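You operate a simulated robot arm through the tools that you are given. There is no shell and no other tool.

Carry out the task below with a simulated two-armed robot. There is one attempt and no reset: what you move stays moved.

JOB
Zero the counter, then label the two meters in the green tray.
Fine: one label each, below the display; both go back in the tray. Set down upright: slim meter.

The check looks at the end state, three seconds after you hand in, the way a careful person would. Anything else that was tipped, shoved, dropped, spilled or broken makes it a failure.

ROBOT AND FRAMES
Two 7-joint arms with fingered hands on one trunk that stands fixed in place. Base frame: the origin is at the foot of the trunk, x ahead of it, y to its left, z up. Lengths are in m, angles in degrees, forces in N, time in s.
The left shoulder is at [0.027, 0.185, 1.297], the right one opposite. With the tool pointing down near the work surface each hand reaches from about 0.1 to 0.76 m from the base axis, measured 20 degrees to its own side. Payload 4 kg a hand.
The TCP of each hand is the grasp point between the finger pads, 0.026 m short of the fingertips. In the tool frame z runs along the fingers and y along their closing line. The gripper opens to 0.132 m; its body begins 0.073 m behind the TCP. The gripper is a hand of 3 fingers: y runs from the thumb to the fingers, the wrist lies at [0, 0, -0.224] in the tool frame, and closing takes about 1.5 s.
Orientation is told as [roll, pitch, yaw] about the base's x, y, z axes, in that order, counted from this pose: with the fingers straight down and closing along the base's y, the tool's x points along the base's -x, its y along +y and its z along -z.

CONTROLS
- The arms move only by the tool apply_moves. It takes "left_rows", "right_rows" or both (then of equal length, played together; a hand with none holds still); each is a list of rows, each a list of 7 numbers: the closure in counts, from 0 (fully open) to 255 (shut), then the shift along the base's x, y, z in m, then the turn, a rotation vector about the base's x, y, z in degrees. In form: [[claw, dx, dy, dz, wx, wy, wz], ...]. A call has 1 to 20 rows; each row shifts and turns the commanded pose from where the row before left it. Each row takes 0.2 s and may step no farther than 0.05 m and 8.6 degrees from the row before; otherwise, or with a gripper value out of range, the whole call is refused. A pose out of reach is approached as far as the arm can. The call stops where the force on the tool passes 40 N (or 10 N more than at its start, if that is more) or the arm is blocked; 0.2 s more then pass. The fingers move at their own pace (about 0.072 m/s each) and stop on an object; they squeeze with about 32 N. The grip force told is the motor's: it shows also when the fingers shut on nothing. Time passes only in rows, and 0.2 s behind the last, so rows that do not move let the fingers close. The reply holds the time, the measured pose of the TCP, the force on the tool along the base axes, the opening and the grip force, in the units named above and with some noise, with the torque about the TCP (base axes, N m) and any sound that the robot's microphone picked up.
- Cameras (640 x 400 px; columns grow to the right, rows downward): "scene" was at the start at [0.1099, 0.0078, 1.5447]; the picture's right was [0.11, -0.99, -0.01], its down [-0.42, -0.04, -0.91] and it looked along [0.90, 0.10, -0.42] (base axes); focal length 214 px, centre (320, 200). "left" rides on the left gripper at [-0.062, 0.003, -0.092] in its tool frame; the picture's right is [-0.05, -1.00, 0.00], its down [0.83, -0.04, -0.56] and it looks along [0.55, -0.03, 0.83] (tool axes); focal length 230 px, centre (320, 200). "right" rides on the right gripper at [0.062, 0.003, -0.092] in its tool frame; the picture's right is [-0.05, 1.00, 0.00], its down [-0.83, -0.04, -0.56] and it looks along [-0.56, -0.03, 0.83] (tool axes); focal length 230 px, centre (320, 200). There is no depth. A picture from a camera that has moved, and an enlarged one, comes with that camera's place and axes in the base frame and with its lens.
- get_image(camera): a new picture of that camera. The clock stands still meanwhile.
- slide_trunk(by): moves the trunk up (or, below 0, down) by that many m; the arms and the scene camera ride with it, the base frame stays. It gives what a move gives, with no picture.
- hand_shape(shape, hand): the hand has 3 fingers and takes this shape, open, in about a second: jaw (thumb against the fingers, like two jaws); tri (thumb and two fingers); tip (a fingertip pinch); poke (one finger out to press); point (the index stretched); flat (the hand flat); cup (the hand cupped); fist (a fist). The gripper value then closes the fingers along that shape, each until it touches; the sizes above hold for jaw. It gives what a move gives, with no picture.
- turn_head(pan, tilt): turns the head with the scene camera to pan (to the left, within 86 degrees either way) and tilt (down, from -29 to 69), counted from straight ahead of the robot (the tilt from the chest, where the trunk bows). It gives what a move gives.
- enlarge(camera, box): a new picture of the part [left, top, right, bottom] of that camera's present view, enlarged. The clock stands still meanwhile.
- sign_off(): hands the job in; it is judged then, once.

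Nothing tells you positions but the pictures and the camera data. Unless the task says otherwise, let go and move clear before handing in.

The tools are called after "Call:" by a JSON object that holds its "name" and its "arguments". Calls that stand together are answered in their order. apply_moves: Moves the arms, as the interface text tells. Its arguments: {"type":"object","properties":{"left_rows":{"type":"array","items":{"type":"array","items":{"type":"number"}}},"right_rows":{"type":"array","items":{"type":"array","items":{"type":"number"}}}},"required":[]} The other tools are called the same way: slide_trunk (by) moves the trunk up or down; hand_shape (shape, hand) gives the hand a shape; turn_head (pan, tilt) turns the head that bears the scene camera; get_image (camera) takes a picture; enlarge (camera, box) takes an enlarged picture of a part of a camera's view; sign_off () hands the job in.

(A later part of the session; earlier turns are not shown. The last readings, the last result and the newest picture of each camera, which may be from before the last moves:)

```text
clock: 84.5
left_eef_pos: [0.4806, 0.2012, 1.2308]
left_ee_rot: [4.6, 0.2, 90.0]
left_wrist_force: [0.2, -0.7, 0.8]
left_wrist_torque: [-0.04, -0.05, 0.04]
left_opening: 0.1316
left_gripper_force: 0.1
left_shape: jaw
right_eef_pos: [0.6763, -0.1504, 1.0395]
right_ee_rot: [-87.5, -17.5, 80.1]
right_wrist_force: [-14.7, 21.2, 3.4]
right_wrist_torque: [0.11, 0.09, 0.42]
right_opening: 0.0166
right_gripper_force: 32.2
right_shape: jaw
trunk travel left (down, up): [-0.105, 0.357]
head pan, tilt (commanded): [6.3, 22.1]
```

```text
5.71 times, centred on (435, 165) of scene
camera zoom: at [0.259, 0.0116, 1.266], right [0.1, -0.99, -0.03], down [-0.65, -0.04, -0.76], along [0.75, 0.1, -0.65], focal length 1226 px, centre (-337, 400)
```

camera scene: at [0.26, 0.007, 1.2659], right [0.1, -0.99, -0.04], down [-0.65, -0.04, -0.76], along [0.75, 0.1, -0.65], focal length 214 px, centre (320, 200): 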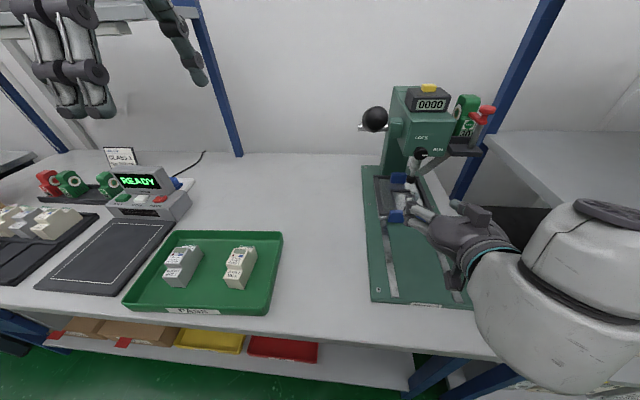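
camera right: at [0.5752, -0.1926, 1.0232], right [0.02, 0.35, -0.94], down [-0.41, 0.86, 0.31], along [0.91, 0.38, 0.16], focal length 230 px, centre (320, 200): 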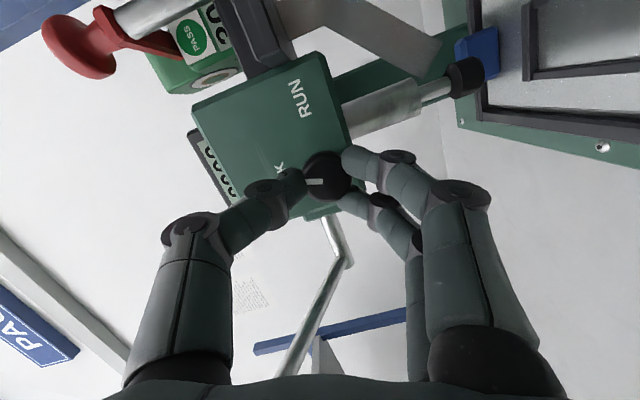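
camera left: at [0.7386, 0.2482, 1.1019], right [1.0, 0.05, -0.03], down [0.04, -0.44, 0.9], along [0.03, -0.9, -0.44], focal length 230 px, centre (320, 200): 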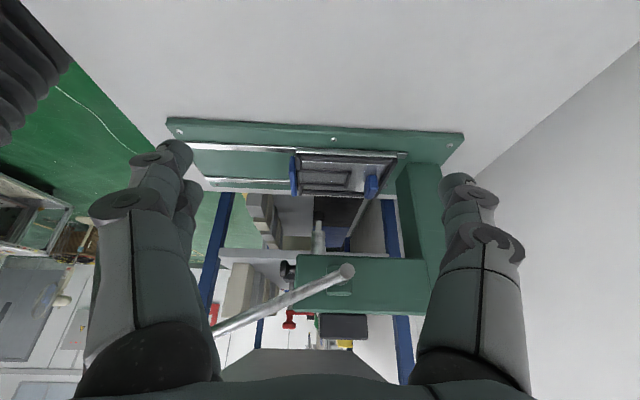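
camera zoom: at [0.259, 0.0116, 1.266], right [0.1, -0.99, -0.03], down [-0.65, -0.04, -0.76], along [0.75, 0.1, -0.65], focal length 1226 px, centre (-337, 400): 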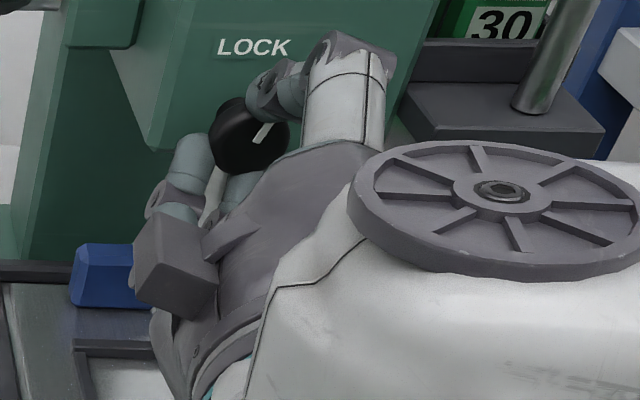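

Call:
{"name": "apply_moves", "arguments": {"right_rows": [[255, 0, 0, -0.001, -7, 0, 0], [255, 0, 0, 0, -7, 0, 0], [255, 0, 0, 0, -5, 0, 0]]}}

Call:
{"name": "get_image", "arguments": {"camera": "right"}}

Call:
{"name": "enlarge", "arguments": {"camera": "scene", "box": [400, 130, 470, 200]}}

```text
clock: 85.3
left_eef_pos: [0.4809, 0.2022, 1.2309]
left_ee_rot: [4.7, 0.2, 90.2]
left_wrist_force: [-0.1, -0.1, -0.3]
left_wrist_torque: [-0.01, -0.03, -0.03]
left_opening: 0.1322
left_gripper_force: 0.2
left_shape: jaw
right_eef_pos: [0.6762, -0.1488, 1.0371]
right_ee_rot: [-90.6, 1.4, 80.6]
right_wrist_force: [-13.9, 25.6, 1.4]
right_wrist_torque: [0.15, 0.02, 0.42]
right_opening: 0.0173
right_gripper_force: 31.9
right_shape: jaw
trunk travel left (down, up): [-0.105, 0.357]
head pan, tilt (commanded): [6.3, 22.1]
```

```text
taken
camera right: at [0.5753, -0.1949, 1.0356], right [0.01, 0.03, -1.0], down [-0.41, 0.91, 0.02], along [0.91, 0.41, 0.02], focal length 230 px, centre (320, 200)
```

right: 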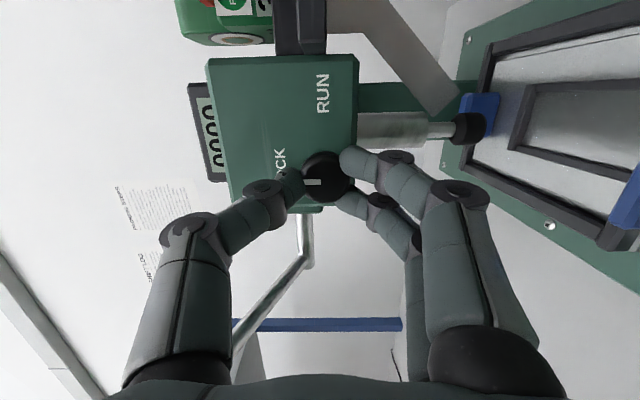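

```text
5.71 times, centred on (435, 165) of scene
camera zoom: at [0.2591, 0.0122, 1.2657], right [0.1, -0.99, -0.03], down [-0.65, -0.04, -0.76], along [0.75, 0.1, -0.65], focal length 1226 px, centre (-337, 400)
```

zoom: 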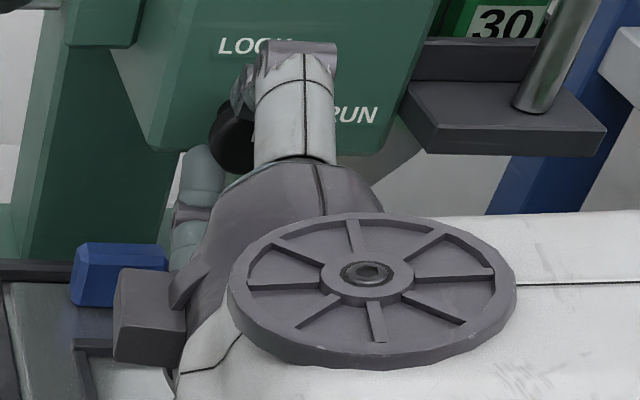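

The knob is now turned to LOCK. I'll release it and back away, then turn the hand into the handle-pulling pose.

Call:
{"name": "apply_moves", "arguments": {"right_rows": [[150, 0, 0, 0, 0, 0, 0], [150, 0, 0, 0, 0, 0, 0], [150, -0.015, 0, 0, 0, 0, 0], [150, -0.03, 0, 0, 0, 0, 0], [150, -0.03, 0, 0, 0, 0, 0], [150, -0.02, 0, 0, 0, 0, 8]]}}

Call:
{"name": "enlarge", "arguments": {"camera": "scene", "box": [360, 80, 500, 230]}}

Call:
{"name": "get_image", "arguments": {"camera": "right"}}

```text
clock: 86.7
left_eef_pos: [0.481, 0.1988, 1.2322]
left_ee_rot: [4.6, 0.1, 90.1]
left_wrist_force: [-0.7, 0.2, 0.5]
left_wrist_torque: [-0.04, -0.01, 0.05]
left_opening: 0.1318
left_gripper_force: 0.0
left_shape: jaw
right_eef_pos: [0.5808, -0.1533, 1.0371]
right_ee_rot: [-90.4, 1.2, 88.2]
right_wrist_force: [-0.6, 0.2, 0.5]
right_wrist_torque: [-0.02, -0.02, -0.02]
right_opening: 0.0543
right_gripper_force: 0.0
right_shape: jaw
trunk travel left (down, up): [-0.105, 0.357]
head pan, tilt (commanded): [6.3, 22.1]
```

```text
2.67 times, centred on (430, 155) of scene
camera zoom: at [0.2591, 0.0089, 1.2663], right [0.1, -0.99, -0.03], down [-0.65, -0.04, -0.76], along [0.76, 0.1, -0.65], focal length 572 px, centre (27, 320)
```

zoom: 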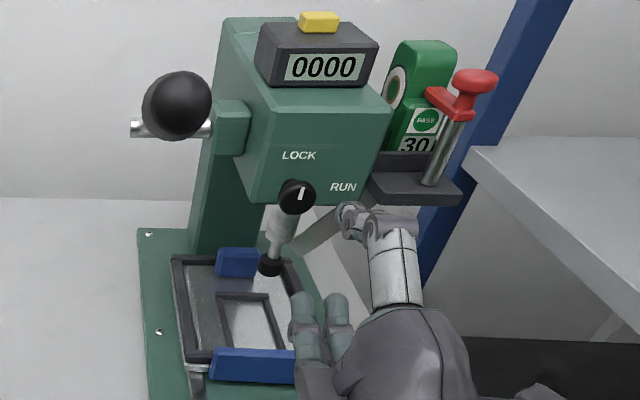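

```text
taken
camera right: at [0.488, -0.2127, 1.0356], right [0.01, 0.03, -1.0], down [-0.53, 0.85, 0.02], along [0.85, 0.53, 0.02], focal length 230 px, centre (320, 200)
```

right: 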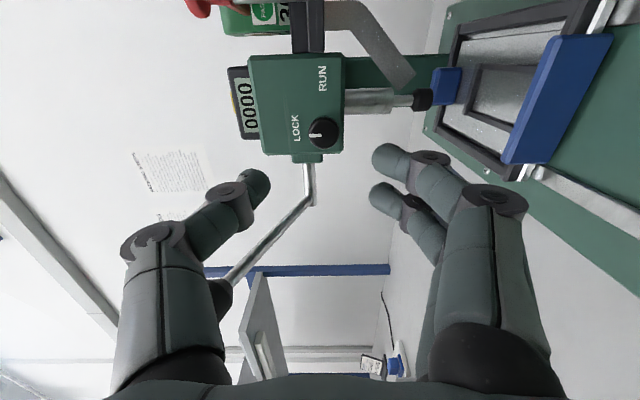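

The knob now shows LOCK. I'll bring the right hand into the leaning handle grip again and test whether the carriage has been freed.

Call:
{"name": "apply_moves", "arguments": {"right_rows": [[135, -0.01, 0, 0, 0, 8, 1.8], [135, -0.01, 0, 0, 0, 8, 0], [135, -0.01, -0.003, 0, 0, 8, 0], [135, -0.01, -0.003, 0, 0, 8, 0], [135, 0, -0.003, -0.01, 0, 8, 0], [135, 0, -0.003, -0.02, 0, 8, 0], [135, 0, -0.003, -0.02, 0, 7, 0]]}}

Call:
{"name": "get_image", "arguments": {"camera": "right"}}

Call:
{"name": "get_image", "arguments": {"camera": "scene"}}

```text
clock: 88.3
left_eef_pos: [0.4828, 0.1991, 1.2301]
left_ee_rot: [4.8, 0.1, 90.0]
left_wrist_force: [-0.8, 1.2, 0.2]
left_wrist_torque: [-0.03, 0.04, 0.01]
left_opening: 0.1316
left_gripper_force: 0.0
left_shape: jaw
right_eef_pos: [0.5426, -0.1687, 0.986]
right_ee_rot: [-35.4, 0.7, 91.0]
right_wrist_force: [0.9, 0.1, 0.5]
right_wrist_torque: [0.03, -0.02, 0.01]
right_opening: 0.0615
right_gripper_force: 0.0
right_shape: jaw
trunk travel left (down, up): [-0.105, 0.357]
head pan, tilt (commanded): [6.3, 22.1]
```

```text
taken
camera right: at [0.4891, -0.2308, 1.0601], right [-0.82, 0.03, -0.58], down [-0.3, 0.83, 0.47], along [0.49, 0.56, -0.67], focal length 230 px, centre (320, 200)
```

right: 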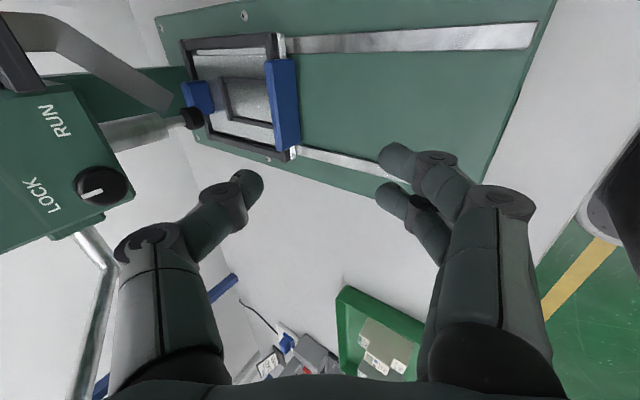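

```text
taken
camera scene: at [0.2622, 0.0077, 1.265], right [0.1, -0.99, -0.03], down [-0.65, -0.04, -0.76], along [0.75, 0.1, -0.65], focal length 214 px, centre (320, 200)
```

scene: 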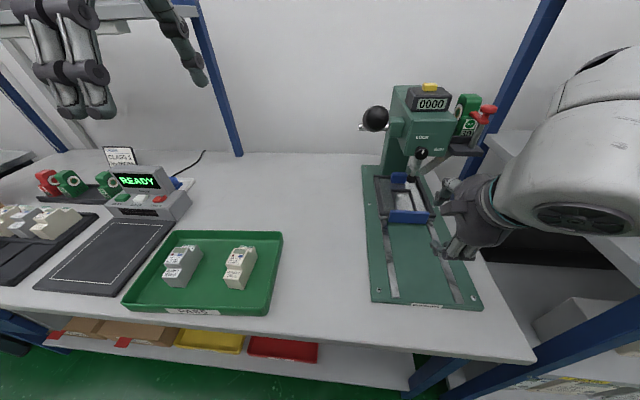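

Call:
{"name": "apply_moves", "arguments": {"right_rows": [[135, 0.02, 0, -0.025, 0, 0, -1], [135, 0.02, 0, -0.025, 0, 0, 0], [135, 0.02, 0, -0.025, 0, 0, 0], [135, 0.02, 0, -0.018, 0, 0, 0], [135, 0.02, 0, 0, 0, 0, 0], [135, 0.02, 0, 0, 0, 0, 0], [135, 0.02, 0, 0, 0, 0, 0], [135, 0.004, 0, 0, 0, 0, 0]]}}

Call:
{"name": "get_image", "arguments": {"camera": "right"}}

```text
clock: 90.3
left_eef_pos: [0.4646, 0.2227, 1.2342]
left_ee_rot: [3.1, 1.3, 91.5]
left_wrist_force: [0.0, 1.3, -0.1]
left_wrist_torque: [0.0, 0.03, 0.01]
left_opening: 0.1317
left_gripper_force: 0.1
left_shape: jaw
right_eef_pos: [0.6801, -0.141, 0.9062]
right_ee_rot: [-36.6, 1.6, 91.4]
right_wrist_force: [-0.2, -0.3, 0.9]
right_wrist_torque: [-0.01, -0.02, 0.03]
right_opening: 0.0619
right_gripper_force: 0.1
right_shape: jaw
trunk travel left (down, up): [-0.105, 0.357]
head pan, tilt (commanded): [6.3, 22.1]
stopped in row 8 (right hand): the arm was blocked; the commanded pose is now the measured one
```

```text
taken
camera right: at [0.6253, -0.2029, 0.9811], right [-0.8, 0.02, -0.6], down [-0.32, 0.83, 0.45], along [0.5, 0.55, -0.67], focal length 230 px, centre (320, 200)
```

right: 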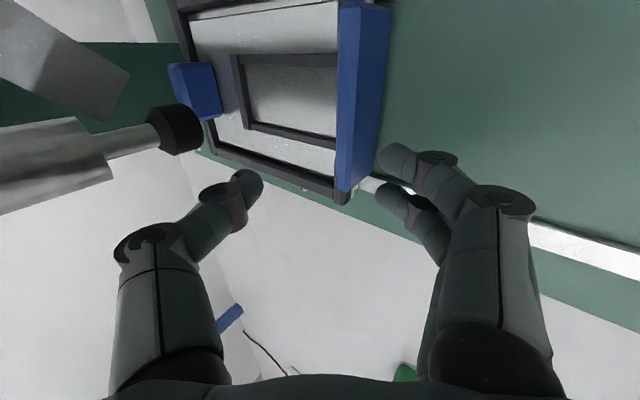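

The right arm was blocked: its elbow likely met the shelf post with the trunk this low. I'll back straight out along the same path and look.

Call:
{"name": "apply_moves", "arguments": {"right_rows": [[135, -0.02, -0.005, 0, 0, 0, 0], [135, -0.03, -0.01, 0.01, 0, 0, 0], [135, -0.03, -0.01, 0.02, 0, 0, 0], [135, -0.03, 0, 0.03, 0, 0, 0]]}}

Call:
{"name": "turn_head", "arguments": {"pan": -45, "tilt": 25}}

Call:
{"name": "get_image", "arguments": {"camera": "scene"}}

```text
clock: 91.5
left_eef_pos: [0.478, 0.1244, 1.2315]
left_ee_rot: [4.8, -1.3, 86.0]
left_wrist_force: [-0.5, -1.8, -0.5]
left_wrist_torque: [0.27, 0.01, 0.0]
left_opening: 0.1318
left_gripper_force: 0.0
left_shape: jaw
right_eef_pos: [0.5439, -0.2556, 0.9494]
right_ee_rot: [-35.4, -0.3, 87.4]
right_wrist_force: [0.9, -2.1, -1.3]
right_wrist_torque: [0.22, 0.05, 0.13]
right_opening: 0.0623
right_gripper_force: 0.0
right_shape: jaw
trunk travel left (down, up): [-0.105, 0.357]
head pan, tilt (commanded): [6.3, 22.1]
stopped in row 4 (right hand): the arm was blocked; the commanded pose is now the measured one
```

```text
clock: 92.7
left_eef_pos: [0.481, 0.1707, 1.2289]
left_ee_rot: [4.5, 0.1, 88.2]
left_wrist_force: [-0.1, -0.2, 1.0]
left_wrist_torque: [-0.03, -0.05, 0.04]
left_opening: 0.132
left_gripper_force: 0.0
left_shape: jaw
right_eef_pos: [0.5592, -0.2136, 0.9544]
right_ee_rot: [-35.6, 0.6, 89.2]
right_wrist_force: [-0.4, -0.5, 0.3]
right_wrist_torque: [0.02, -0.02, 0.01]
right_opening: 0.0623
right_gripper_force: 0.1
right_shape: jaw
trunk travel left (down, up): [-0.105, 0.357]
head pan, tilt (commanded): [-45.0, 25.0]
```

```text
taken
camera scene: at [0.234, -0.0679, 1.2696], right [-0.67, -0.71, 0.22], down [-0.57, 0.3, -0.76], along [0.47, -0.64, -0.6], focal length 214 px, centre (320, 200)
```

scene: 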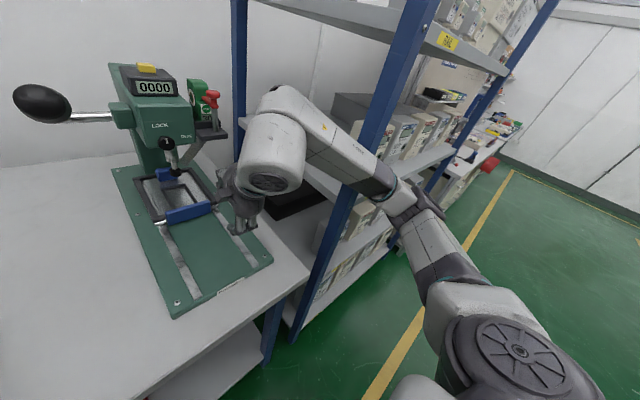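

The head view shows the shelf post standing inside the crook of my right elbow, like a ring over a peg: it went over the post's top when I lowered the trunk. I'll first move the hand to the middle of the free range so nothing presses on the post.

Call:
{"name": "apply_moves", "arguments": {"right_rows": [[135, 0.015, 0.01, 0.005, 0, 0, 0], [135, 0.015, 0.01, 0.005, 0, 0, 0], [135, 0.015, 0.01, 0.005, 0, 0, 0]]}}

Call:
{"name": "turn_head", "arguments": {"pan": -60, "tilt": 0}}

Call:
{"name": "get_image", "arguments": {"camera": "scene"}}

```text
clock: 93.7
left_eef_pos: [0.4673, 0.1387, 1.2205]
left_ee_rot: [0.9, 2.9, 87.7]
left_wrist_force: [1.2, -0.1, -1.0]
left_wrist_torque: [-0.04, 0.06, 0.0]
left_opening: 0.132
left_gripper_force: 0.0
left_shape: jaw
right_eef_pos: [0.5777, -0.2073, 0.9766]
right_ee_rot: [-37.0, 2.0, 88.4]
right_wrist_force: [3.3, -0.7, -1.0]
right_wrist_torque: [0.08, 0.24, 0.0]
right_opening: 0.0619
right_gripper_force: 0.1
right_shape: jaw
trunk travel left (down, up): [-0.105, 0.357]
head pan, tilt (commanded): [-45.0, 25.0]
stopped in row 3 (right hand): the arm was blocked; the commanded pose is now the measured one
```

```text
clock: 94.6
left_eef_pos: [0.4846, 0.1421, 1.1923]
left_ee_rot: [-4.2, 8.9, 90.2]
left_wrist_force: [2.3, -2.1, 0.8]
left_wrist_torque: [0.23, 0.14, -0.02]
left_opening: 0.1318
left_gripper_force: 0.1
left_shape: jaw
right_eef_pos: [0.6013, -0.1974, 0.9611]
right_ee_rot: [-35.5, 1.4, 87.4]
right_wrist_force: [2.2, -0.4, 3.0]
right_wrist_torque: [0.03, 0.35, 0.05]
right_opening: 0.0624
right_gripper_force: 0.0
right_shape: jaw
trunk travel left (down, up): [-0.105, 0.357]
head pan, tilt (commanded): [-60.0, 0.0]
```

```text
taken
camera scene: at [0.1369, -0.23, 1.3175], right [-0.92, -0.29, 0.25], down [-0.28, 0.08, -0.96], along [0.26, -0.95, -0.15], focal length 214 px, centre (320, 200)
```

scene: 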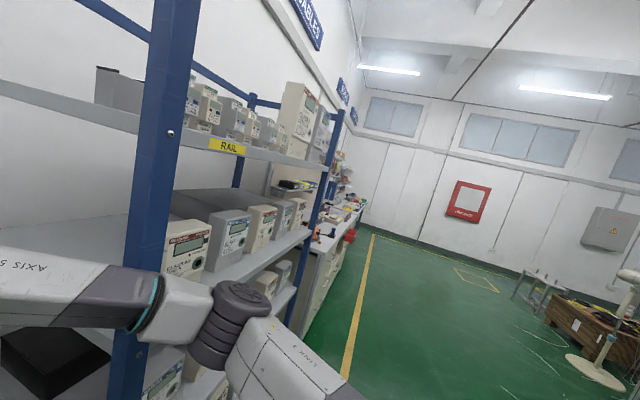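

Call:
{"name": "apply_moves", "arguments": {"right_rows": [[135, 0, 0, 0, 0, 0, 0], [135, 0, 0, 0, 0, 0, 0]]}}

Call:
{"name": "turn_head", "arguments": {"pan": -40, "tilt": 45}}

Call:
{"name": "get_image", "arguments": {"camera": "scene"}}

Call:
{"name": "get_image", "arguments": {"camera": "left"}}

Call:
{"name": "get_image", "arguments": {"camera": "right"}}

```text
clock: 95.0
left_eef_pos: [0.5419, 0.314, 1.1383]
left_ee_rot: [-15.2, 19.2, 104.3]
left_wrist_force: [5.8, 0.2, -2.1]
left_wrist_torque: [-0.09, 0.35, -0.14]
left_opening: 0.1321
left_gripper_force: 0.2
left_shape: jaw
right_eef_pos: [0.6078, 0.0177, 0.9054]
right_ee_rot: [-30.3, -2.6, 108.9]
right_wrist_force: [11.4, -10.1, 23.5]
right_wrist_torque: [0.38, 1.71, 0.55]
right_opening: 0.0625
right_gripper_force: 0.1
right_shape: jaw
trunk travel left (down, up): [-0.105, 0.357]
head pan, tilt (commanded): [-60.0, 0.0]
stopped in row 1 (left hand): the arm was blocked; the commanded pose is now the measured one
```

```text
clock: 96.1
left_eef_pos: [0.4702, 0.4133, 1.1803]
left_ee_rot: [-2.0, 14.2, 106.4]
left_wrist_force: [3.4, 8.2, 1.5]
left_wrist_torque: [-0.74, 0.28, -0.14]
left_opening: 0.1319
left_gripper_force: 0.0
left_shape: jaw
right_eef_pos: [0.6193, 0.1519, 0.9334]
right_ee_rot: [-31.2, -2.0, 108.7]
right_wrist_force: [10.7, -6.2, 3.4]
right_wrist_torque: [0.38, 0.95, 0.48]
right_opening: 0.0624
right_gripper_force: 0.0
right_shape: jaw
trunk travel left (down, up): [-0.105, 0.357]
head pan, tilt (commanded): [-40.0, 45.0]
```

```text
taken
camera scene: at [0.2198, 0.1554, 1.2372], right [-0.35, -0.91, 0.23], down [-0.84, 0.21, -0.49], along [0.4, -0.37, -0.84], focal length 214 px, centre (320, 200)
```

scene: 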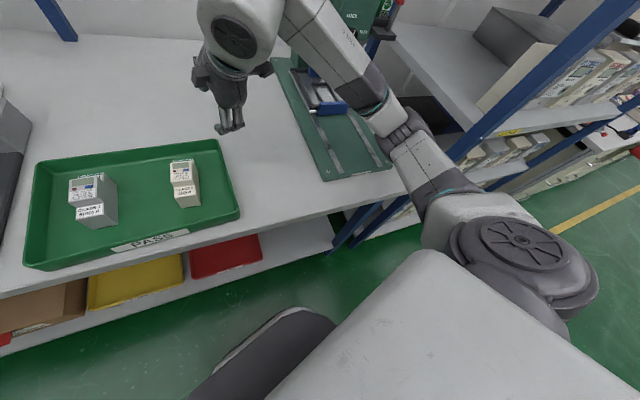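

```text
taken
camera left: at [0.4421, 0.4912, 1.2544], right [0.94, 0.34, 0.02], down [0.21, -0.63, 0.74], along [0.27, -0.7, -0.67], focal length 230 px, centre (320, 200)
```

left: 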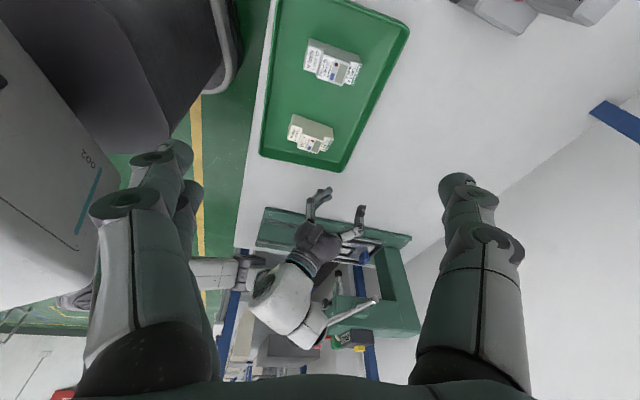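

```text
taken
camera right: at [0.5925, 0.0731, 1.0094], right [-0.83, -0.21, -0.52], down [-0.5, 0.69, 0.53], along [0.24, 0.7, -0.68], focal length 230 px, centre (320, 200)
```

right: 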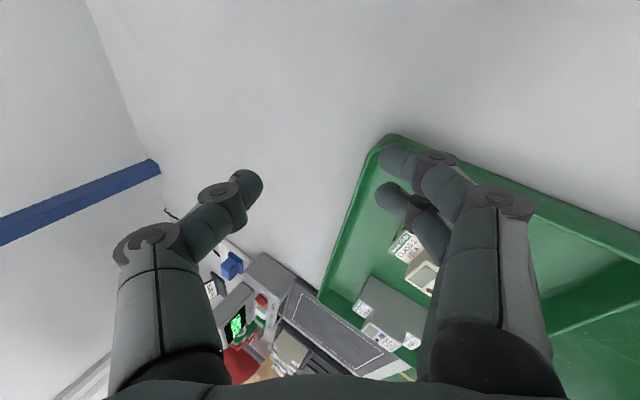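

The torso has swung to the left and the elbow is now clear of the post. I must settle everything: I'll raise both hands straight up a little, away from the tray and press, and watch the drift.

Call:
{"name": "apply_moves", "arguments": {"right_rows": [[135, 0, 0, 0.03, 0, 0, 0], [135, 0, 0, 0.03, 0, 0, 0]], "left_rows": [[0, 0, 0, 0.03, 0, 0, 0], [0, 0, 0, 0.03, 0, 0, 0]]}}

Call:
{"name": "get_image", "arguments": {"camera": "scene"}}

```text
clock: 96.4
left_eef_pos: [0.5579, 0.0017, 1.1795]
left_ee_rot: [-1.7, 8.9, 83.7]
left_wrist_force: [-8.0, -6.9, -13.5]
left_wrist_torque: [0.55, -0.81, 0.17]
left_opening: 0.1321
left_gripper_force: 0.1
left_shape: jaw
left hand out of reach, approached as far as the arm can: row 1
right_eef_pos: [0.5808, -0.2416, 0.919]
right_ee_rot: [-32.7, 5.8, 94.7]
right_wrist_force: [-23.5, 23.4, 17.6]
right_wrist_torque: [-1.97, -1.31, -1.16]
right_opening: 0.0624
right_gripper_force: 0.1
right_shape: jaw
trunk travel left (down, up): [-0.105, 0.357]
head pan, tilt (commanded): [-40.0, 45.0]
stopped in row 1 (left hand): the arm was blocked; the commanded pose is now the measured one
```

```text
taken
camera scene: at [0.2522, -0.0128, 1.2454], right [-0.56, -0.8, 0.2], down [-0.76, 0.41, -0.5], along [0.32, -0.43, -0.84], focal length 214 px, centre (320, 200)
```

scene: 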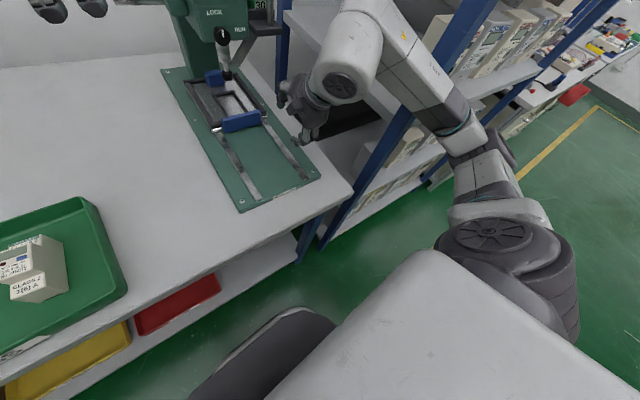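

The body is rocking from the contact, but the elbow is now on the free side of the post. Raising the trunk takes both hands away from the bench and back to the stiff upright posture, so I'll do that now.

Call:
{"name": "slide_trunk", "arguments": {"by": 0.22}}

Call:
{"name": "get_image", "arguments": {"camera": "scene"}}

```text
clock: 96.7
left_eef_pos: [0.5084, 0.0186, 1.1954]
left_ee_rot: [-2.9, 9.7, 85.7]
left_wrist_force: [0.0, 1.3, 0.8]
left_wrist_torque: [-0.07, -0.03, -0.02]
left_opening: 0.1319
left_gripper_force: 0.0
left_shape: jaw
right_eef_pos: [0.5498, -0.274, 0.9019]
right_ee_rot: [-28.9, 4.7, 89.3]
right_wrist_force: [1.5, 0.6, -1.2]
right_wrist_torque: [-0.08, 0.09, -0.04]
right_opening: 0.0625
right_gripper_force: 0.0
right_shape: jaw
trunk travel left (down, up): [-0.107, 0.354]
head pan, tilt (commanded): [-40.0, 45.0]
stopped: the arm was blocked; the commanded pose is now the measured one
```

```text
taken
camera scene: at [0.2049, -0.0688, 1.246], right [-0.61, -0.76, 0.19], down [-0.73, 0.46, -0.5], along [0.3, -0.45, -0.84], focal length 214 px, centre (320, 200)
```

scene: 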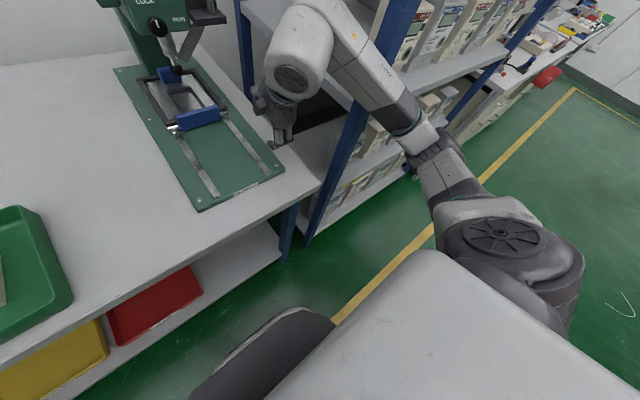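

Call:
{"name": "apply_moves", "arguments": {"right_rows": [[135, 0, 0, 0, 0, 0, 0], [135, 0, 0, 0, 0, 0, 0], [135, 0, 0, 0, 0, 0, 0]]}}

Call:
{"name": "get_image", "arguments": {"camera": "scene"}}

```text
clock: 97.5
left_eef_pos: [0.527, 0.0469, 1.1919]
left_ee_rot: [-2.5, 10.6, 86.6]
left_wrist_force: [0.0, 0.2, -0.1]
left_wrist_torque: [-0.01, -0.03, -0.01]
left_opening: 0.132
left_gripper_force: 0.1
left_shape: jaw
right_eef_pos: [0.5681, -0.2488, 0.9049]
right_ee_rot: [-28.7, 5.0, 89.9]
right_wrist_force: [0.4, -0.3, 0.1]
right_wrist_torque: [0.02, -0.03, -0.03]
right_opening: 0.0621
right_gripper_force: 0.0
right_shape: jaw
trunk travel left (down, up): [-0.107, 0.354]
head pan, tilt (commanded): [-40.0, 45.0]
```

```text
taken
camera scene: at [0.2182, -0.0486, 1.2452], right [-0.61, -0.77, 0.2], down [-0.74, 0.45, -0.5], along [0.29, -0.46, -0.84], focal length 214 px, centre (320, 200)
```

scene: 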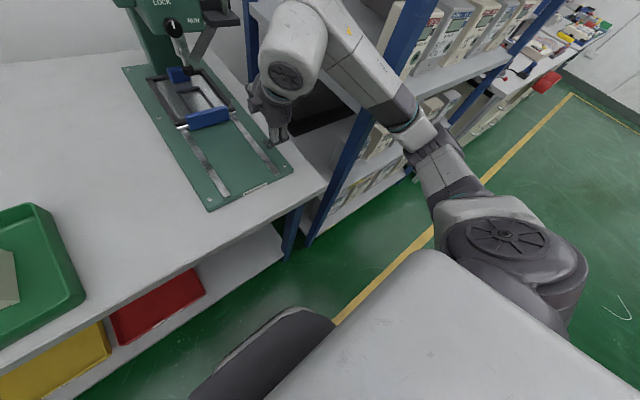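

Call:
{"name": "enlarge", "arguments": {"camera": "scene", "box": [280, 0, 480, 180]}}

```text
2.22 times, centred on (380, 90) of scene
camera zoom: at [0.2182, -0.0486, 1.2452], right [-0.61, -0.77, 0.2], down [-0.74, 0.45, -0.5], along [0.29, -0.46, -0.84], focal length 477 px, centre (187, 444)
```

zoom: 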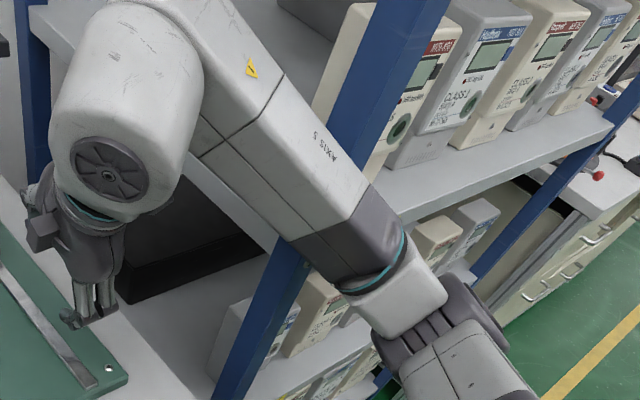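

Everything is steady now and the forearm is on the near side of the post. I'll raise the trunk step by step.

Call:
{"name": "slide_trunk", "arguments": {"by": 0.08}}

Call:
{"name": "get_image", "arguments": {"camera": "scene"}}

```text
clock: 98.7
left_eef_pos: [0.5306, 0.0422, 1.2689]
left_ee_rot: [-2.4, 10.4, 86.7]
left_wrist_force: [-0.2, -0.2, 0.0]
left_wrist_torque: [-0.03, 0.02, 0.02]
left_opening: 0.1323
left_gripper_force: 0.0
left_shape: jaw
right_eef_pos: [0.5724, -0.2518, 0.981]
right_ee_rot: [-28.5, 4.7, 89.9]
right_wrist_force: [0.1, 0.1, 0.2]
right_wrist_torque: [0.03, 0.03, 0.01]
right_opening: 0.0622
right_gripper_force: 0.0
right_shape: jaw
trunk travel left (down, up): [-0.187, 0.274]
head pan, tilt (commanded): [-40.0, 45.0]
```

```text
taken
camera scene: at [0.1566, -0.0548, 1.3528], right [-0.63, -0.77, 0.12], down [-0.67, 0.45, -0.59], along [0.4, -0.45, -0.8], focal length 214 px, centre (320, 200)
```

scene: 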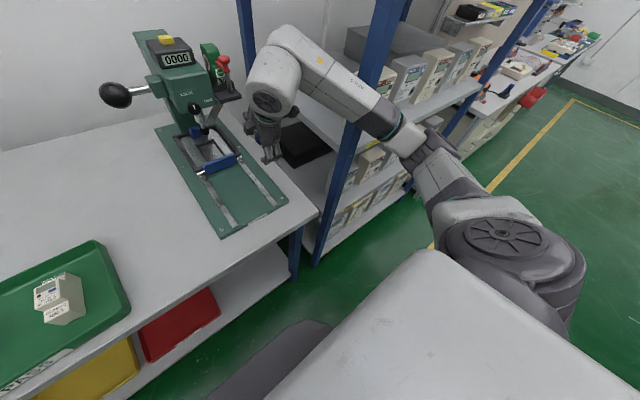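

Call:
{"name": "slide_trunk", "arguments": {"by": 0.137}}

Call:
{"name": "turn_head", "arguments": {"pan": 6.3, "tilt": 22.1}}

Call:
{"name": "get_image", "arguments": {"camera": "scene"}}

Call:
{"name": "get_image", "arguments": {"camera": "left"}}

```text
clock: 100.3
left_eef_pos: [0.5283, 0.0421, 1.4071]
left_ee_rot: [-2.4, 10.4, 86.7]
left_wrist_force: [0.3, -0.4, -1.2]
left_wrist_torque: [-0.04, -0.03, -0.02]
left_opening: 0.132
left_gripper_force: 0.1
left_shape: jaw
right_eef_pos: [0.5696, -0.2498, 1.1185]
right_ee_rot: [-28.5, 4.7, 90.1]
right_wrist_force: [0.7, -0.2, 0.1]
right_wrist_torque: [-0.06, -0.02, 0.02]
right_opening: 0.062
right_gripper_force: 0.1
right_shape: jaw
trunk travel left (down, up): [-0.324, 0.137]
head pan, tilt (commanded): [-40.0, 45.0]
```

```text
clock: 101.5
left_eef_pos: [0.5277, 0.0422, 1.4078]
left_ee_rot: [-2.4, 10.5, 86.5]
left_wrist_force: [0.5, 0.2, 0.4]
left_wrist_torque: [-0.01, 0.03, -0.02]
left_opening: 0.1321
left_gripper_force: 0.0
left_shape: jaw
right_eef_pos: [0.5693, -0.2514, 1.1179]
right_ee_rot: [-28.7, 4.7, 90.1]
right_wrist_force: [0.2, 0.8, -0.5]
right_wrist_torque: [0.0, -0.02, -0.01]
right_opening: 0.0622
right_gripper_force: 0.0
right_shape: jaw
trunk travel left (down, up): [-0.324, 0.137]
head pan, tilt (commanded): [6.3, 22.1]
```

```text
taken
camera scene: at [0.1103, 0.0076, 1.5438], right [0.11, -0.99, -0.01], down [-0.42, -0.04, -0.91], along [0.9, 0.1, -0.42], focal length 214 px, centre (320, 200)
```

scene: 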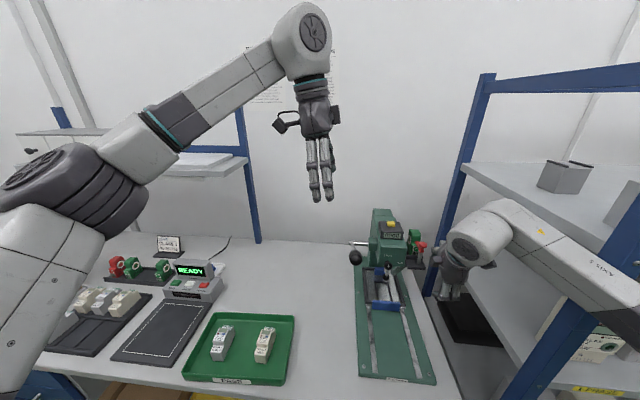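

```text
taken
camera left: at [0.5264, 0.1201, 1.4879], right [1.0, 0.0, 0.03], down [-0.02, -0.72, 0.7], along [0.02, -0.7, -0.72], focal length 230 px, centre (320, 200)
```

left: 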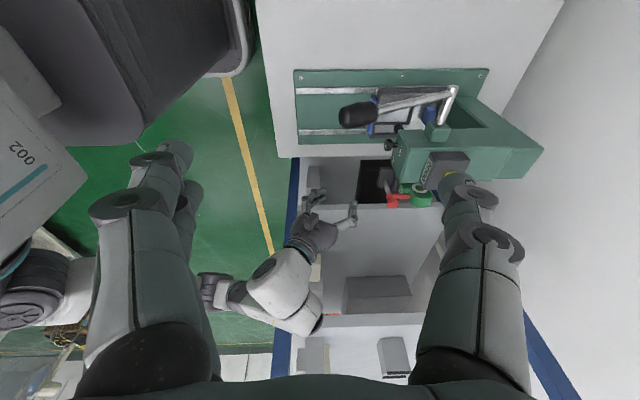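

Call:
{"name": "enlarge", "arguments": {"camera": "scene", "box": [440, 160, 640, 380]}}

Call:
{"name": "enlarge", "arguments": {"camera": "scene", "box": [340, 200, 440, 390]}}

Call:
{"name": "enlarge", "arguments": {"camera": "scene", "box": [60, 220, 310, 395]}}

```text
1.82 times, centred on (540, 270) of scene
camera zoom: at [0.1103, 0.0076, 1.5438], right [0.11, -0.99, -0.01], down [-0.42, -0.04, -0.91], along [0.9, 0.1, -0.42], focal length 390 px, centre (-80, 73)
```

zoom: 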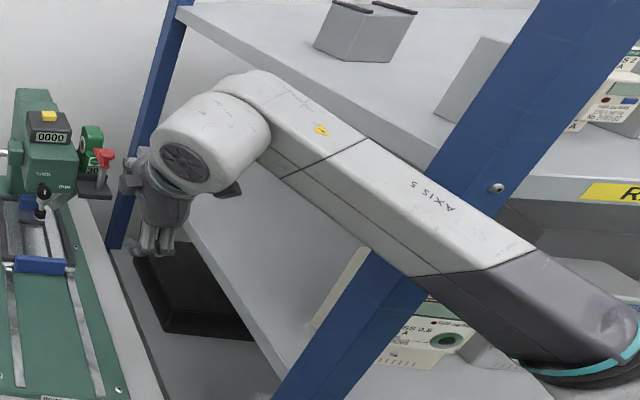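

```text
2.11 times, centred on (390, 295) of scene
camera zoom: at [0.1103, 0.0076, 1.5438], right [0.11, -0.99, -0.01], down [-0.42, -0.04, -0.91], along [0.9, 0.1, -0.42], focal length 452 px, centre (173, 0)
```

zoom: 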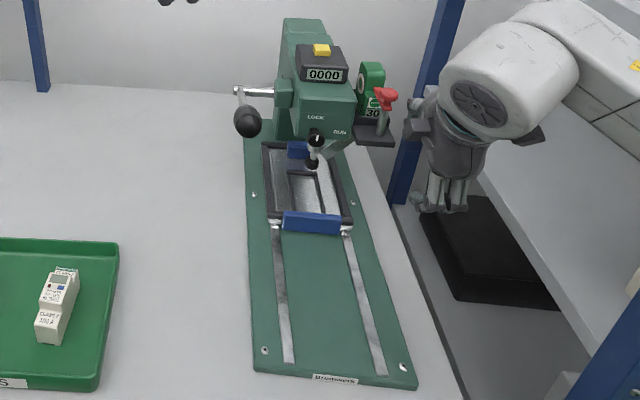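

```text
2.29 times, centred on (185, 308) of scene
camera zoom: at [0.1103, 0.0076, 1.5438], right [0.11, -0.99, -0.01], down [-0.42, -0.04, -0.91], along [0.9, 0.1, -0.42], focal length 490 px, centre (629, -46)
```

zoom: 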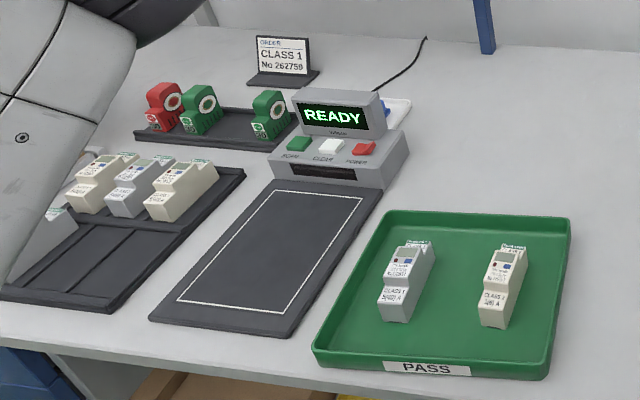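

Nothing on the bench or shelf was disturbed: the meters stand as before, and the knob shows LOCK. With the trunk upright again, I'll take the centred handle grip once more and test the pull.

Call:
{"name": "apply_moves", "arguments": {"right_rows": [[135, -0.01, 0.02, -0.03, 4.7, 0, 0], [135, -0.01, 0.02, -0.03, 0, -6.3, 0], [135, 0, 0.02, -0.035, 0, 0, 0], [135, 0, 0.02, -0.035, 0, 0, 0], [135, 0.02, 0.002, -0.035, 0, 0, 0], [135, 0.03, 0, -0.03, 0, 0, 0], [135, 0.02, 0, -0.02, 0, 0, 0]]}}

Call:
{"name": "get_image", "arguments": {"camera": "right"}}

Call:
{"name": "get_image", "arguments": {"camera": "scene"}}

```text
clock: 103.1
left_eef_pos: [0.5281, 0.0429, 1.4085]
left_ee_rot: [-2.4, 10.4, 86.6]
left_wrist_force: [-1.0, -0.8, -0.5]
left_wrist_torque: [0.01, 0.0, -0.02]
left_opening: 0.1321
left_gripper_force: 0.0
left_shape: jaw
right_eef_pos: [0.6199, -0.1676, 0.9034]
right_ee_rot: [-34.9, -0.1, 90.0]
right_wrist_force: [0.3, -0.2, -0.1]
right_wrist_torque: [0.01, -0.02, -0.01]
right_opening: 0.0623
right_gripper_force: 0.0
right_shape: jaw
trunk travel left (down, up): [-0.324, 0.137]
head pan, tilt (commanded): [6.3, 22.1]
```

```text
taken
camera right: at [0.5654, -0.2307, 0.9778], right [-0.82, 0.05, -0.57], down [-0.28, 0.83, 0.48], along [0.5, 0.56, -0.67], focal length 230 px, centre (320, 200)
```

right: 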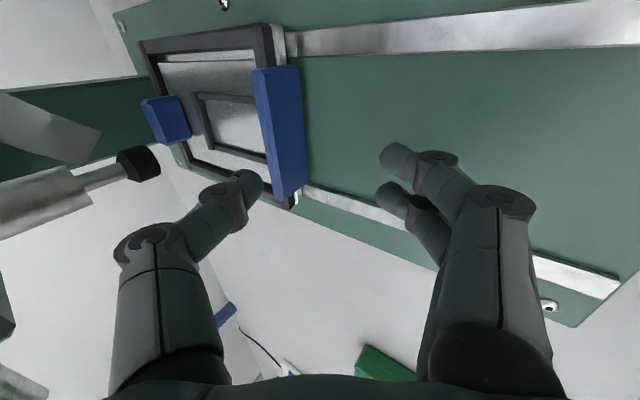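

```text
taken
camera scene: at [0.1107, 0.0079, 1.5438], right [0.11, -0.99, -0.01], down [-0.42, -0.04, -0.91], along [0.9, 0.1, -0.42], focal length 214 px, centre (320, 200)
```

scene: 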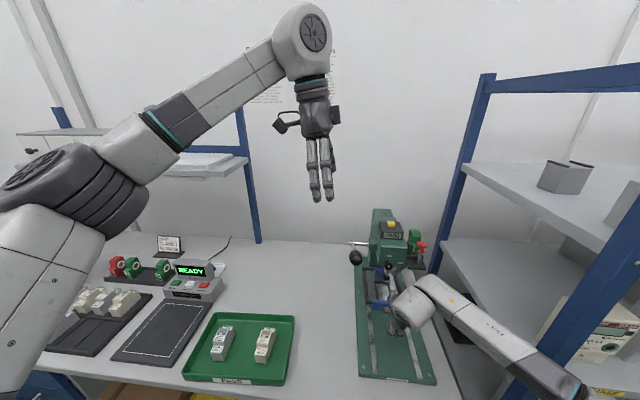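

Call:
{"name": "apply_moves", "arguments": {"right_rows": [[135, 0.02, -0.001, -0.006, 0, 0, 0], [135, 0.02, -0.001, -0.004, 0, 0, 0], [135, 0.02, 0, -0.002, 0, 0, 0], [135, 0.007, 0, 0, 0, 0, 0], [135, 0, 0, -0.01, 0, 0, 0], [135, 0.002, 0, -0.009, 0, 0, 0], [135, 0.002, 0, -0.006, 0, 0, 0]]}}

Call:
{"name": "get_image", "arguments": {"camera": "right"}}

```text
clock: 104.7
left_eef_pos: [0.5279, 0.0426, 1.4087]
left_ee_rot: [-2.4, 10.4, 86.7]
left_wrist_force: [0.7, 0.1, -1.1]
left_wrist_torque: [-0.01, 0.0, 0.0]
left_opening: 0.1319
left_gripper_force: 0.0
left_shape: jaw
right_eef_pos: [0.6902, -0.171, 0.8674]
right_ee_rot: [-34.9, 0.0, 90.0]
right_wrist_force: [-1.4, -0.5, -0.8]
right_wrist_torque: [-0.03, -0.02, 0.0]
right_opening: 0.0622
right_gripper_force: 0.1
right_shape: jaw
trunk travel left (down, up): [-0.324, 0.137]
head pan, tilt (commanded): [6.3, 22.1]
```

```text
taken
camera right: at [0.6362, -0.2328, 0.942], right [-0.82, 0.05, -0.57], down [-0.28, 0.83, 0.48], along [0.5, 0.55, -0.67], focal length 230 px, centre (320, 200)
```

right: 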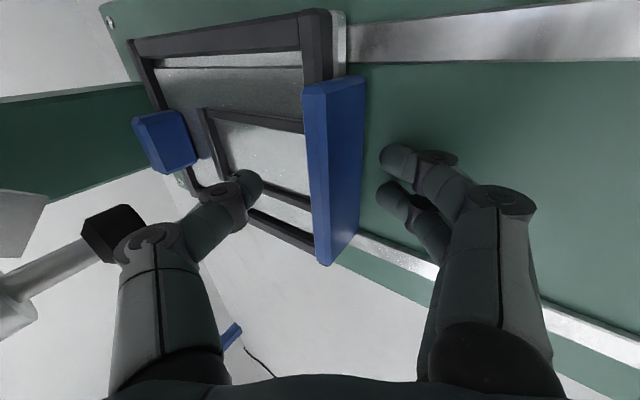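

Positioned as before, straddling the bar. I'll close and pull gently, stopping well short if it resists.

Call:
{"name": "apply_moves", "arguments": {"right_rows": [[200, 0, 0, 0, 0, 0, 0], [255, 0, 0, 0, 0, 0, 0], [255, 0, 0, 0, 0, 0, 0], [255, 0, 0, 0, 0, 0, 0], [255, 0, 0, 0, 0, 0, 0], [255, -0.004, 0, 0, 0, 0, 0], [255, -0.004, 0, 0, 0, 0, 0]]}}

Call:
{"name": "get_image", "arguments": {"camera": "right"}}

```text
clock: 106.3
left_eef_pos: [0.5309, 0.0429, 1.4072]
left_ee_rot: [-2.3, 10.4, 86.6]
left_wrist_force: [-1.3, 0.0, -0.3]
left_wrist_torque: [0.0, -0.03, -0.03]
left_opening: 0.132
left_gripper_force: 0.1
left_shape: jaw
right_eef_pos: [0.6855, -0.1706, 0.8665]
right_ee_rot: [-35.0, 0.0, 90.0]
right_wrist_force: [18.1, 1.3, -5.0]
right_wrist_torque: [0.02, 0.5, 0.02]
right_opening: 0.0119
right_gripper_force: 31.8
right_shape: jaw
trunk travel left (down, up): [-0.324, 0.137]
head pan, tilt (commanded): [6.3, 22.1]
```

```text
taken
camera right: at [0.6315, -0.2331, 0.9416], right [-0.82, 0.05, -0.57], down [-0.28, 0.83, 0.48], along [0.5, 0.55, -0.66], focal length 230 px, centre (320, 200)
```

right: 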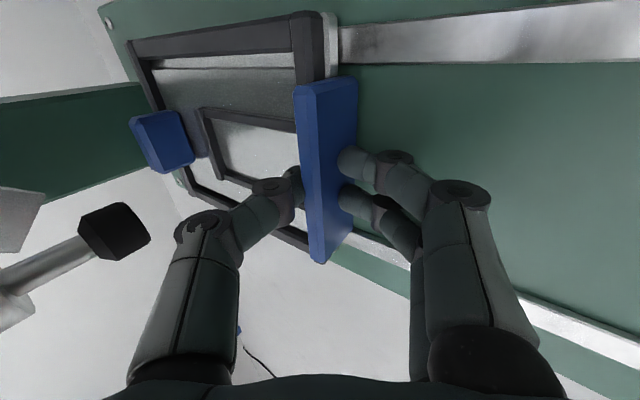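

LOCK did not free the carriage either, so the catch is most likely tied to the lever stroke. With the knob at LOCK I'll first feel the lever carefully with the left hand, so I bring that hand over the lever ball.

Call:
{"name": "apply_moves", "arguments": {"left_rows": [[0, 0.004, 0, 0, 0, 0, -8.5], [0, 0.004, 0, 0, 0, 0, -8.5], [0, 0.004, 0, 0, 0, 0, -8.5], [0, 0.004, 0, 0, 0, 0, -8.5], [0, 0.004, 0, 0, 0, 0, -8.5], [80, 0.004, -0.01, 0, 0, 0, -8.5], [80, 0.004, -0.01, 0, 0, 0, -8.5], [80, 0.004, -0.01, 0, 0, 0, -8.5], [80, 0.004, -0.01, 0, 0, 0, -8.5], [80, 0.01, -0.01, 0, 0, 0, -8.5], [80, 0.01, -0.01, 0, 0, 0, -1.7], [80, 0.01, -0.01, -0.02, 0, -8, 0], [80, 0, -0.008, -0.03, 0, -2.4, 0], [80, 0, 0, -0.03, 2.4, 0, 0]], "right_rows": [[255, 0.002, 0, 0, 0, 0, 0], [255, 0, 0, 0, 0, 0, 0], [255, 0, 0, 0, 0, 0, 0], [255, 0, 0, 0, 0, 0, 0], [255, 0, 0, 0, 0, 0, 0], [255, 0, 0, 0, 0, 0, 0], [255, 0, 0, 0, 0, 0, 0], [255, 0, 0, 0, 0, 0, 0], [255, 0, 0, 0, 0, 0, 0], [255, 0, 0, 0, 0, 0, 0], [255, 0, 0, 0, 0, 0, 0], [255, 0, 0, 0, 0, 0, 0], [255, 0, 0, 0, 0, 0, 0], [255, 0, 0, 0, 0, 0, 0]]}}

Call:
{"name": "get_image", "arguments": {"camera": "left"}}

Call:
{"name": "get_image", "arguments": {"camera": "scene"}}

```text
clock: 109.3
left_eef_pos: [0.5799, -0.0304, 1.3177]
left_ee_rot: [0.0, -0.1, -0.1]
left_wrist_force: [0.2, -0.1, -0.5]
left_wrist_torque: [0.02, 0.0, 0.0]
left_opening: 0.0909
left_gripper_force: 0.0
left_shape: jaw
left hand out of reach, approached as far as the arm can: row 10, 11
right_eef_pos: [0.6845, -0.1715, 0.8674]
right_ee_rot: [-34.9, -0.2, 90.0]
right_wrist_force: [10.9, 2.9, -0.2]
right_wrist_torque: [-0.05, 0.65, 0.04]
right_opening: 0.0118
right_gripper_force: 32.2
right_shape: jaw
trunk travel left (down, up): [-0.324, 0.137]
head pan, tilt (commanded): [6.3, 22.1]
```

```text
taken
camera left: at [0.6411, -0.0268, 1.4091], right [0.05, -1.0, 0.0], down [-0.83, -0.04, 0.55], along [-0.55, -0.03, -0.83], focal length 230 px, centre (320, 200)
```

left: 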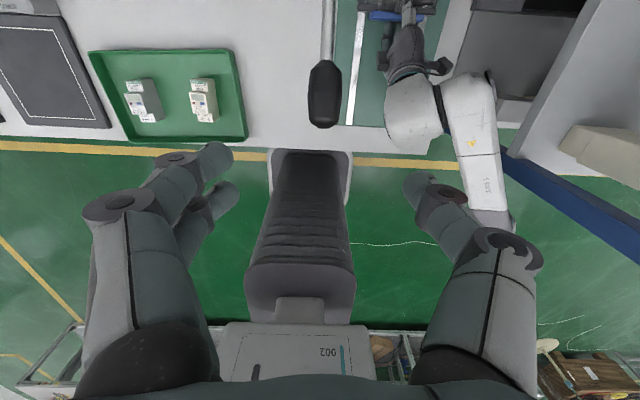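

```text
taken
camera scene: at [0.1117, 0.0074, 1.5437], right [0.11, -0.99, -0.01], down [-0.42, -0.04, -0.91], along [0.9, 0.1, -0.42], focal length 214 px, centre (320, 200)
```

scene: 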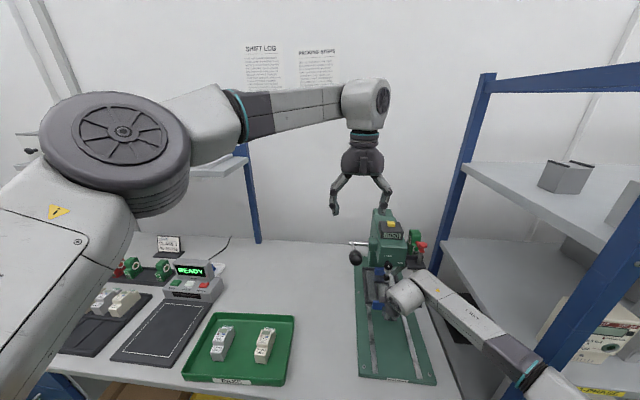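

The lever grip sits at about (0.60,-0.034,1.145), right below the left hand. I'll descend around it and close lightly.

Call:
{"name": "apply_moves", "arguments": {"left_rows": [[90, 0.01, -0.002, -0.04, 0, 0, 0], [90, 0.008, -0.002, -0.04, 0, 0, 0], [90, 0, 0, -0.04, 0, 0, 0], [90, 0, 0, -0.03, 0, 0, 0], [90, 0, 0, -0.015, 0, 0, 0]]}}

Call:
{"name": "get_image", "arguments": {"camera": "left"}}

Call:
{"name": "enlarge", "arguments": {"camera": "scene", "box": [300, 170, 440, 300]}}

```text
clock: 110.5
left_eef_pos: [0.5971, -0.0338, 1.1516]
left_ee_rot: [-0.2, 0.0, -0.1]
left_wrist_force: [-0.1, -0.2, 0.7]
left_wrist_torque: [0.02, -0.01, 0.02]
left_opening: 0.0859
left_gripper_force: 0.0
left_shape: jaw
right_eef_pos: [0.6854, -0.1709, 0.8674]
right_ee_rot: [-34.9, 0.1, 90.0]
right_wrist_force: [8.2, 1.0, 0.9]
right_wrist_torque: [-0.03, 0.68, 0.02]
right_opening: 0.0118
right_gripper_force: 31.9
right_shape: jaw
trunk travel left (down, up): [-0.324, 0.137]
head pan, tilt (commanded): [6.3, 22.1]
```

```text
taken
camera left: at [0.6591, -0.0297, 1.2438], right [0.05, -1.0, 0.0], down [-0.83, -0.04, 0.56], along [-0.55, -0.03, -0.83], focal length 230 px, centre (320, 200)
```

left: 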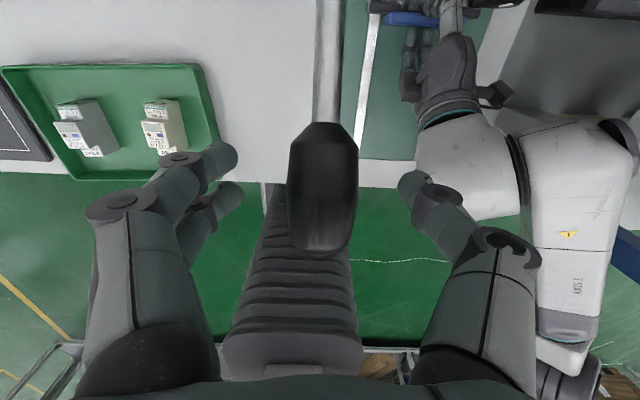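

```text
3.08 times, centred on (370, 235) of scene
camera zoom: at [0.1115, 0.008, 1.5438], right [0.11, -0.99, -0.01], down [-0.42, -0.04, -0.91], along [0.9, 0.1, -0.42], focal length 660 px, centre (166, 92)
```

zoom: 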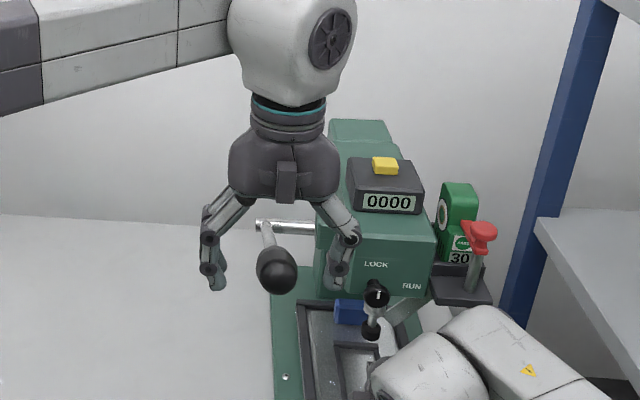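

Call:
{"name": "apply_moves", "arguments": {"left_rows": [[160, 0, 0, 0, 0, 0, 0], [255, 0, 0, 0, 0, 0, 0], [255, 0, 0, 0, 0, 0, 0], [255, 0, 0, 0, 0, 0, 0]]}}

Call:
{"name": "get_image", "arguments": {"camera": "left"}}

```text
clock: 111.5
left_eef_pos: [0.5963, -0.0323, 1.1502]
left_ee_rot: [0.0, 0.1, -0.1]
left_wrist_force: [-1.0, 0.5, -7.6]
left_wrist_torque: [0.11, -0.03, 0.02]
left_opening: 0.0267
left_gripper_force: 31.7
left_shape: jaw
right_eef_pos: [0.6857, -0.1707, 0.8668]
right_ee_rot: [-34.9, -0.1, 90.0]
right_wrist_force: [6.5, 0.5, 2.7]
right_wrist_torque: [-0.04, 0.77, 0.0]
right_opening: 0.0117
right_gripper_force: 32.0
right_shape: jaw
trunk travel left (down, up): [-0.324, 0.137]
head pan, tilt (commanded): [6.3, 22.1]
```

```text
taken
camera left: at [0.659, -0.0296, 1.2428], right [0.05, -1.0, 0.0], down [-0.83, -0.04, 0.56], along [-0.56, -0.03, -0.83], focal length 230 px, centre (320, 200)
```

left: 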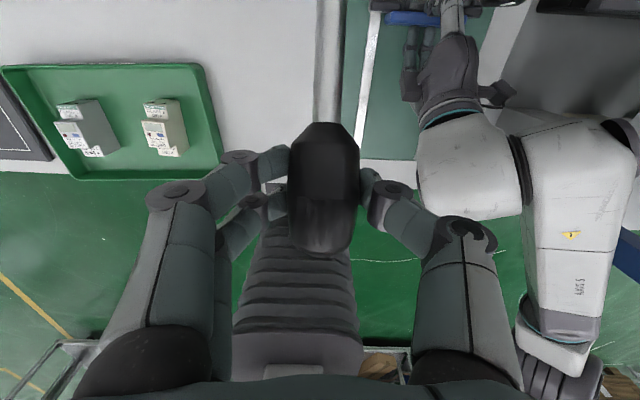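

The lever grip is held. With the knob at LOCK, I'll test with a few millimetres of downward motion to see whether it is blocked.

Call:
{"name": "apply_moves", "arguments": {"left_rows": [[255, -0.001, 0, -0.003, 0, 0, 0], [255, -0.001, 0, -0.003, 0, 0, 0]]}}

Call:
{"name": "enlarge", "arguments": {"camera": "scene", "box": [340, 200, 440, 300]}}

```text
clock: 112.1
left_eef_pos: [0.5942, -0.0335, 1.147]
left_ee_rot: [-0.1, -0.1, -0.1]
left_wrist_force: [-0.1, 0.0, 2.9]
left_wrist_torque: [0.12, -0.06, 0.05]
left_opening: 0.0268
left_gripper_force: 32.1
left_shape: jaw
right_eef_pos: [0.6854, -0.1709, 0.8664]
right_ee_rot: [-34.9, 0.0, 90.0]
right_wrist_force: [9.7, 1.3, 0.0]
right_wrist_torque: [-0.03, 0.7, 0.01]
right_opening: 0.0121
right_gripper_force: 31.9
right_shape: jaw
trunk travel left (down, up): [-0.324, 0.137]
head pan, tilt (commanded): [6.3, 22.1]
```

```text
4.00 times, centred on (390, 250) of scene
camera zoom: at [0.1114, 0.0081, 1.5438], right [0.11, -0.99, -0.01], down [-0.42, -0.04, -0.91], along [0.9, 0.1, -0.42], focal length 858 px, centre (40, 0)
```

zoom: 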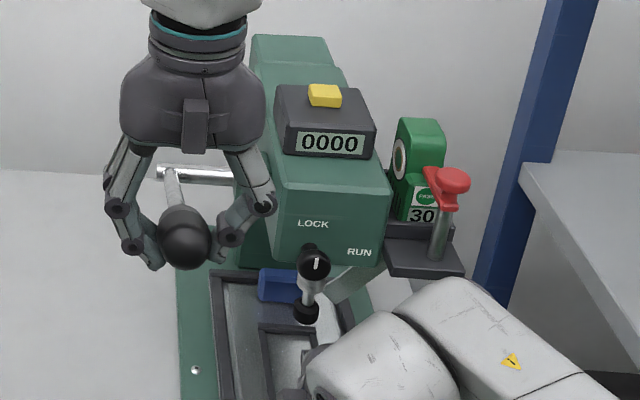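

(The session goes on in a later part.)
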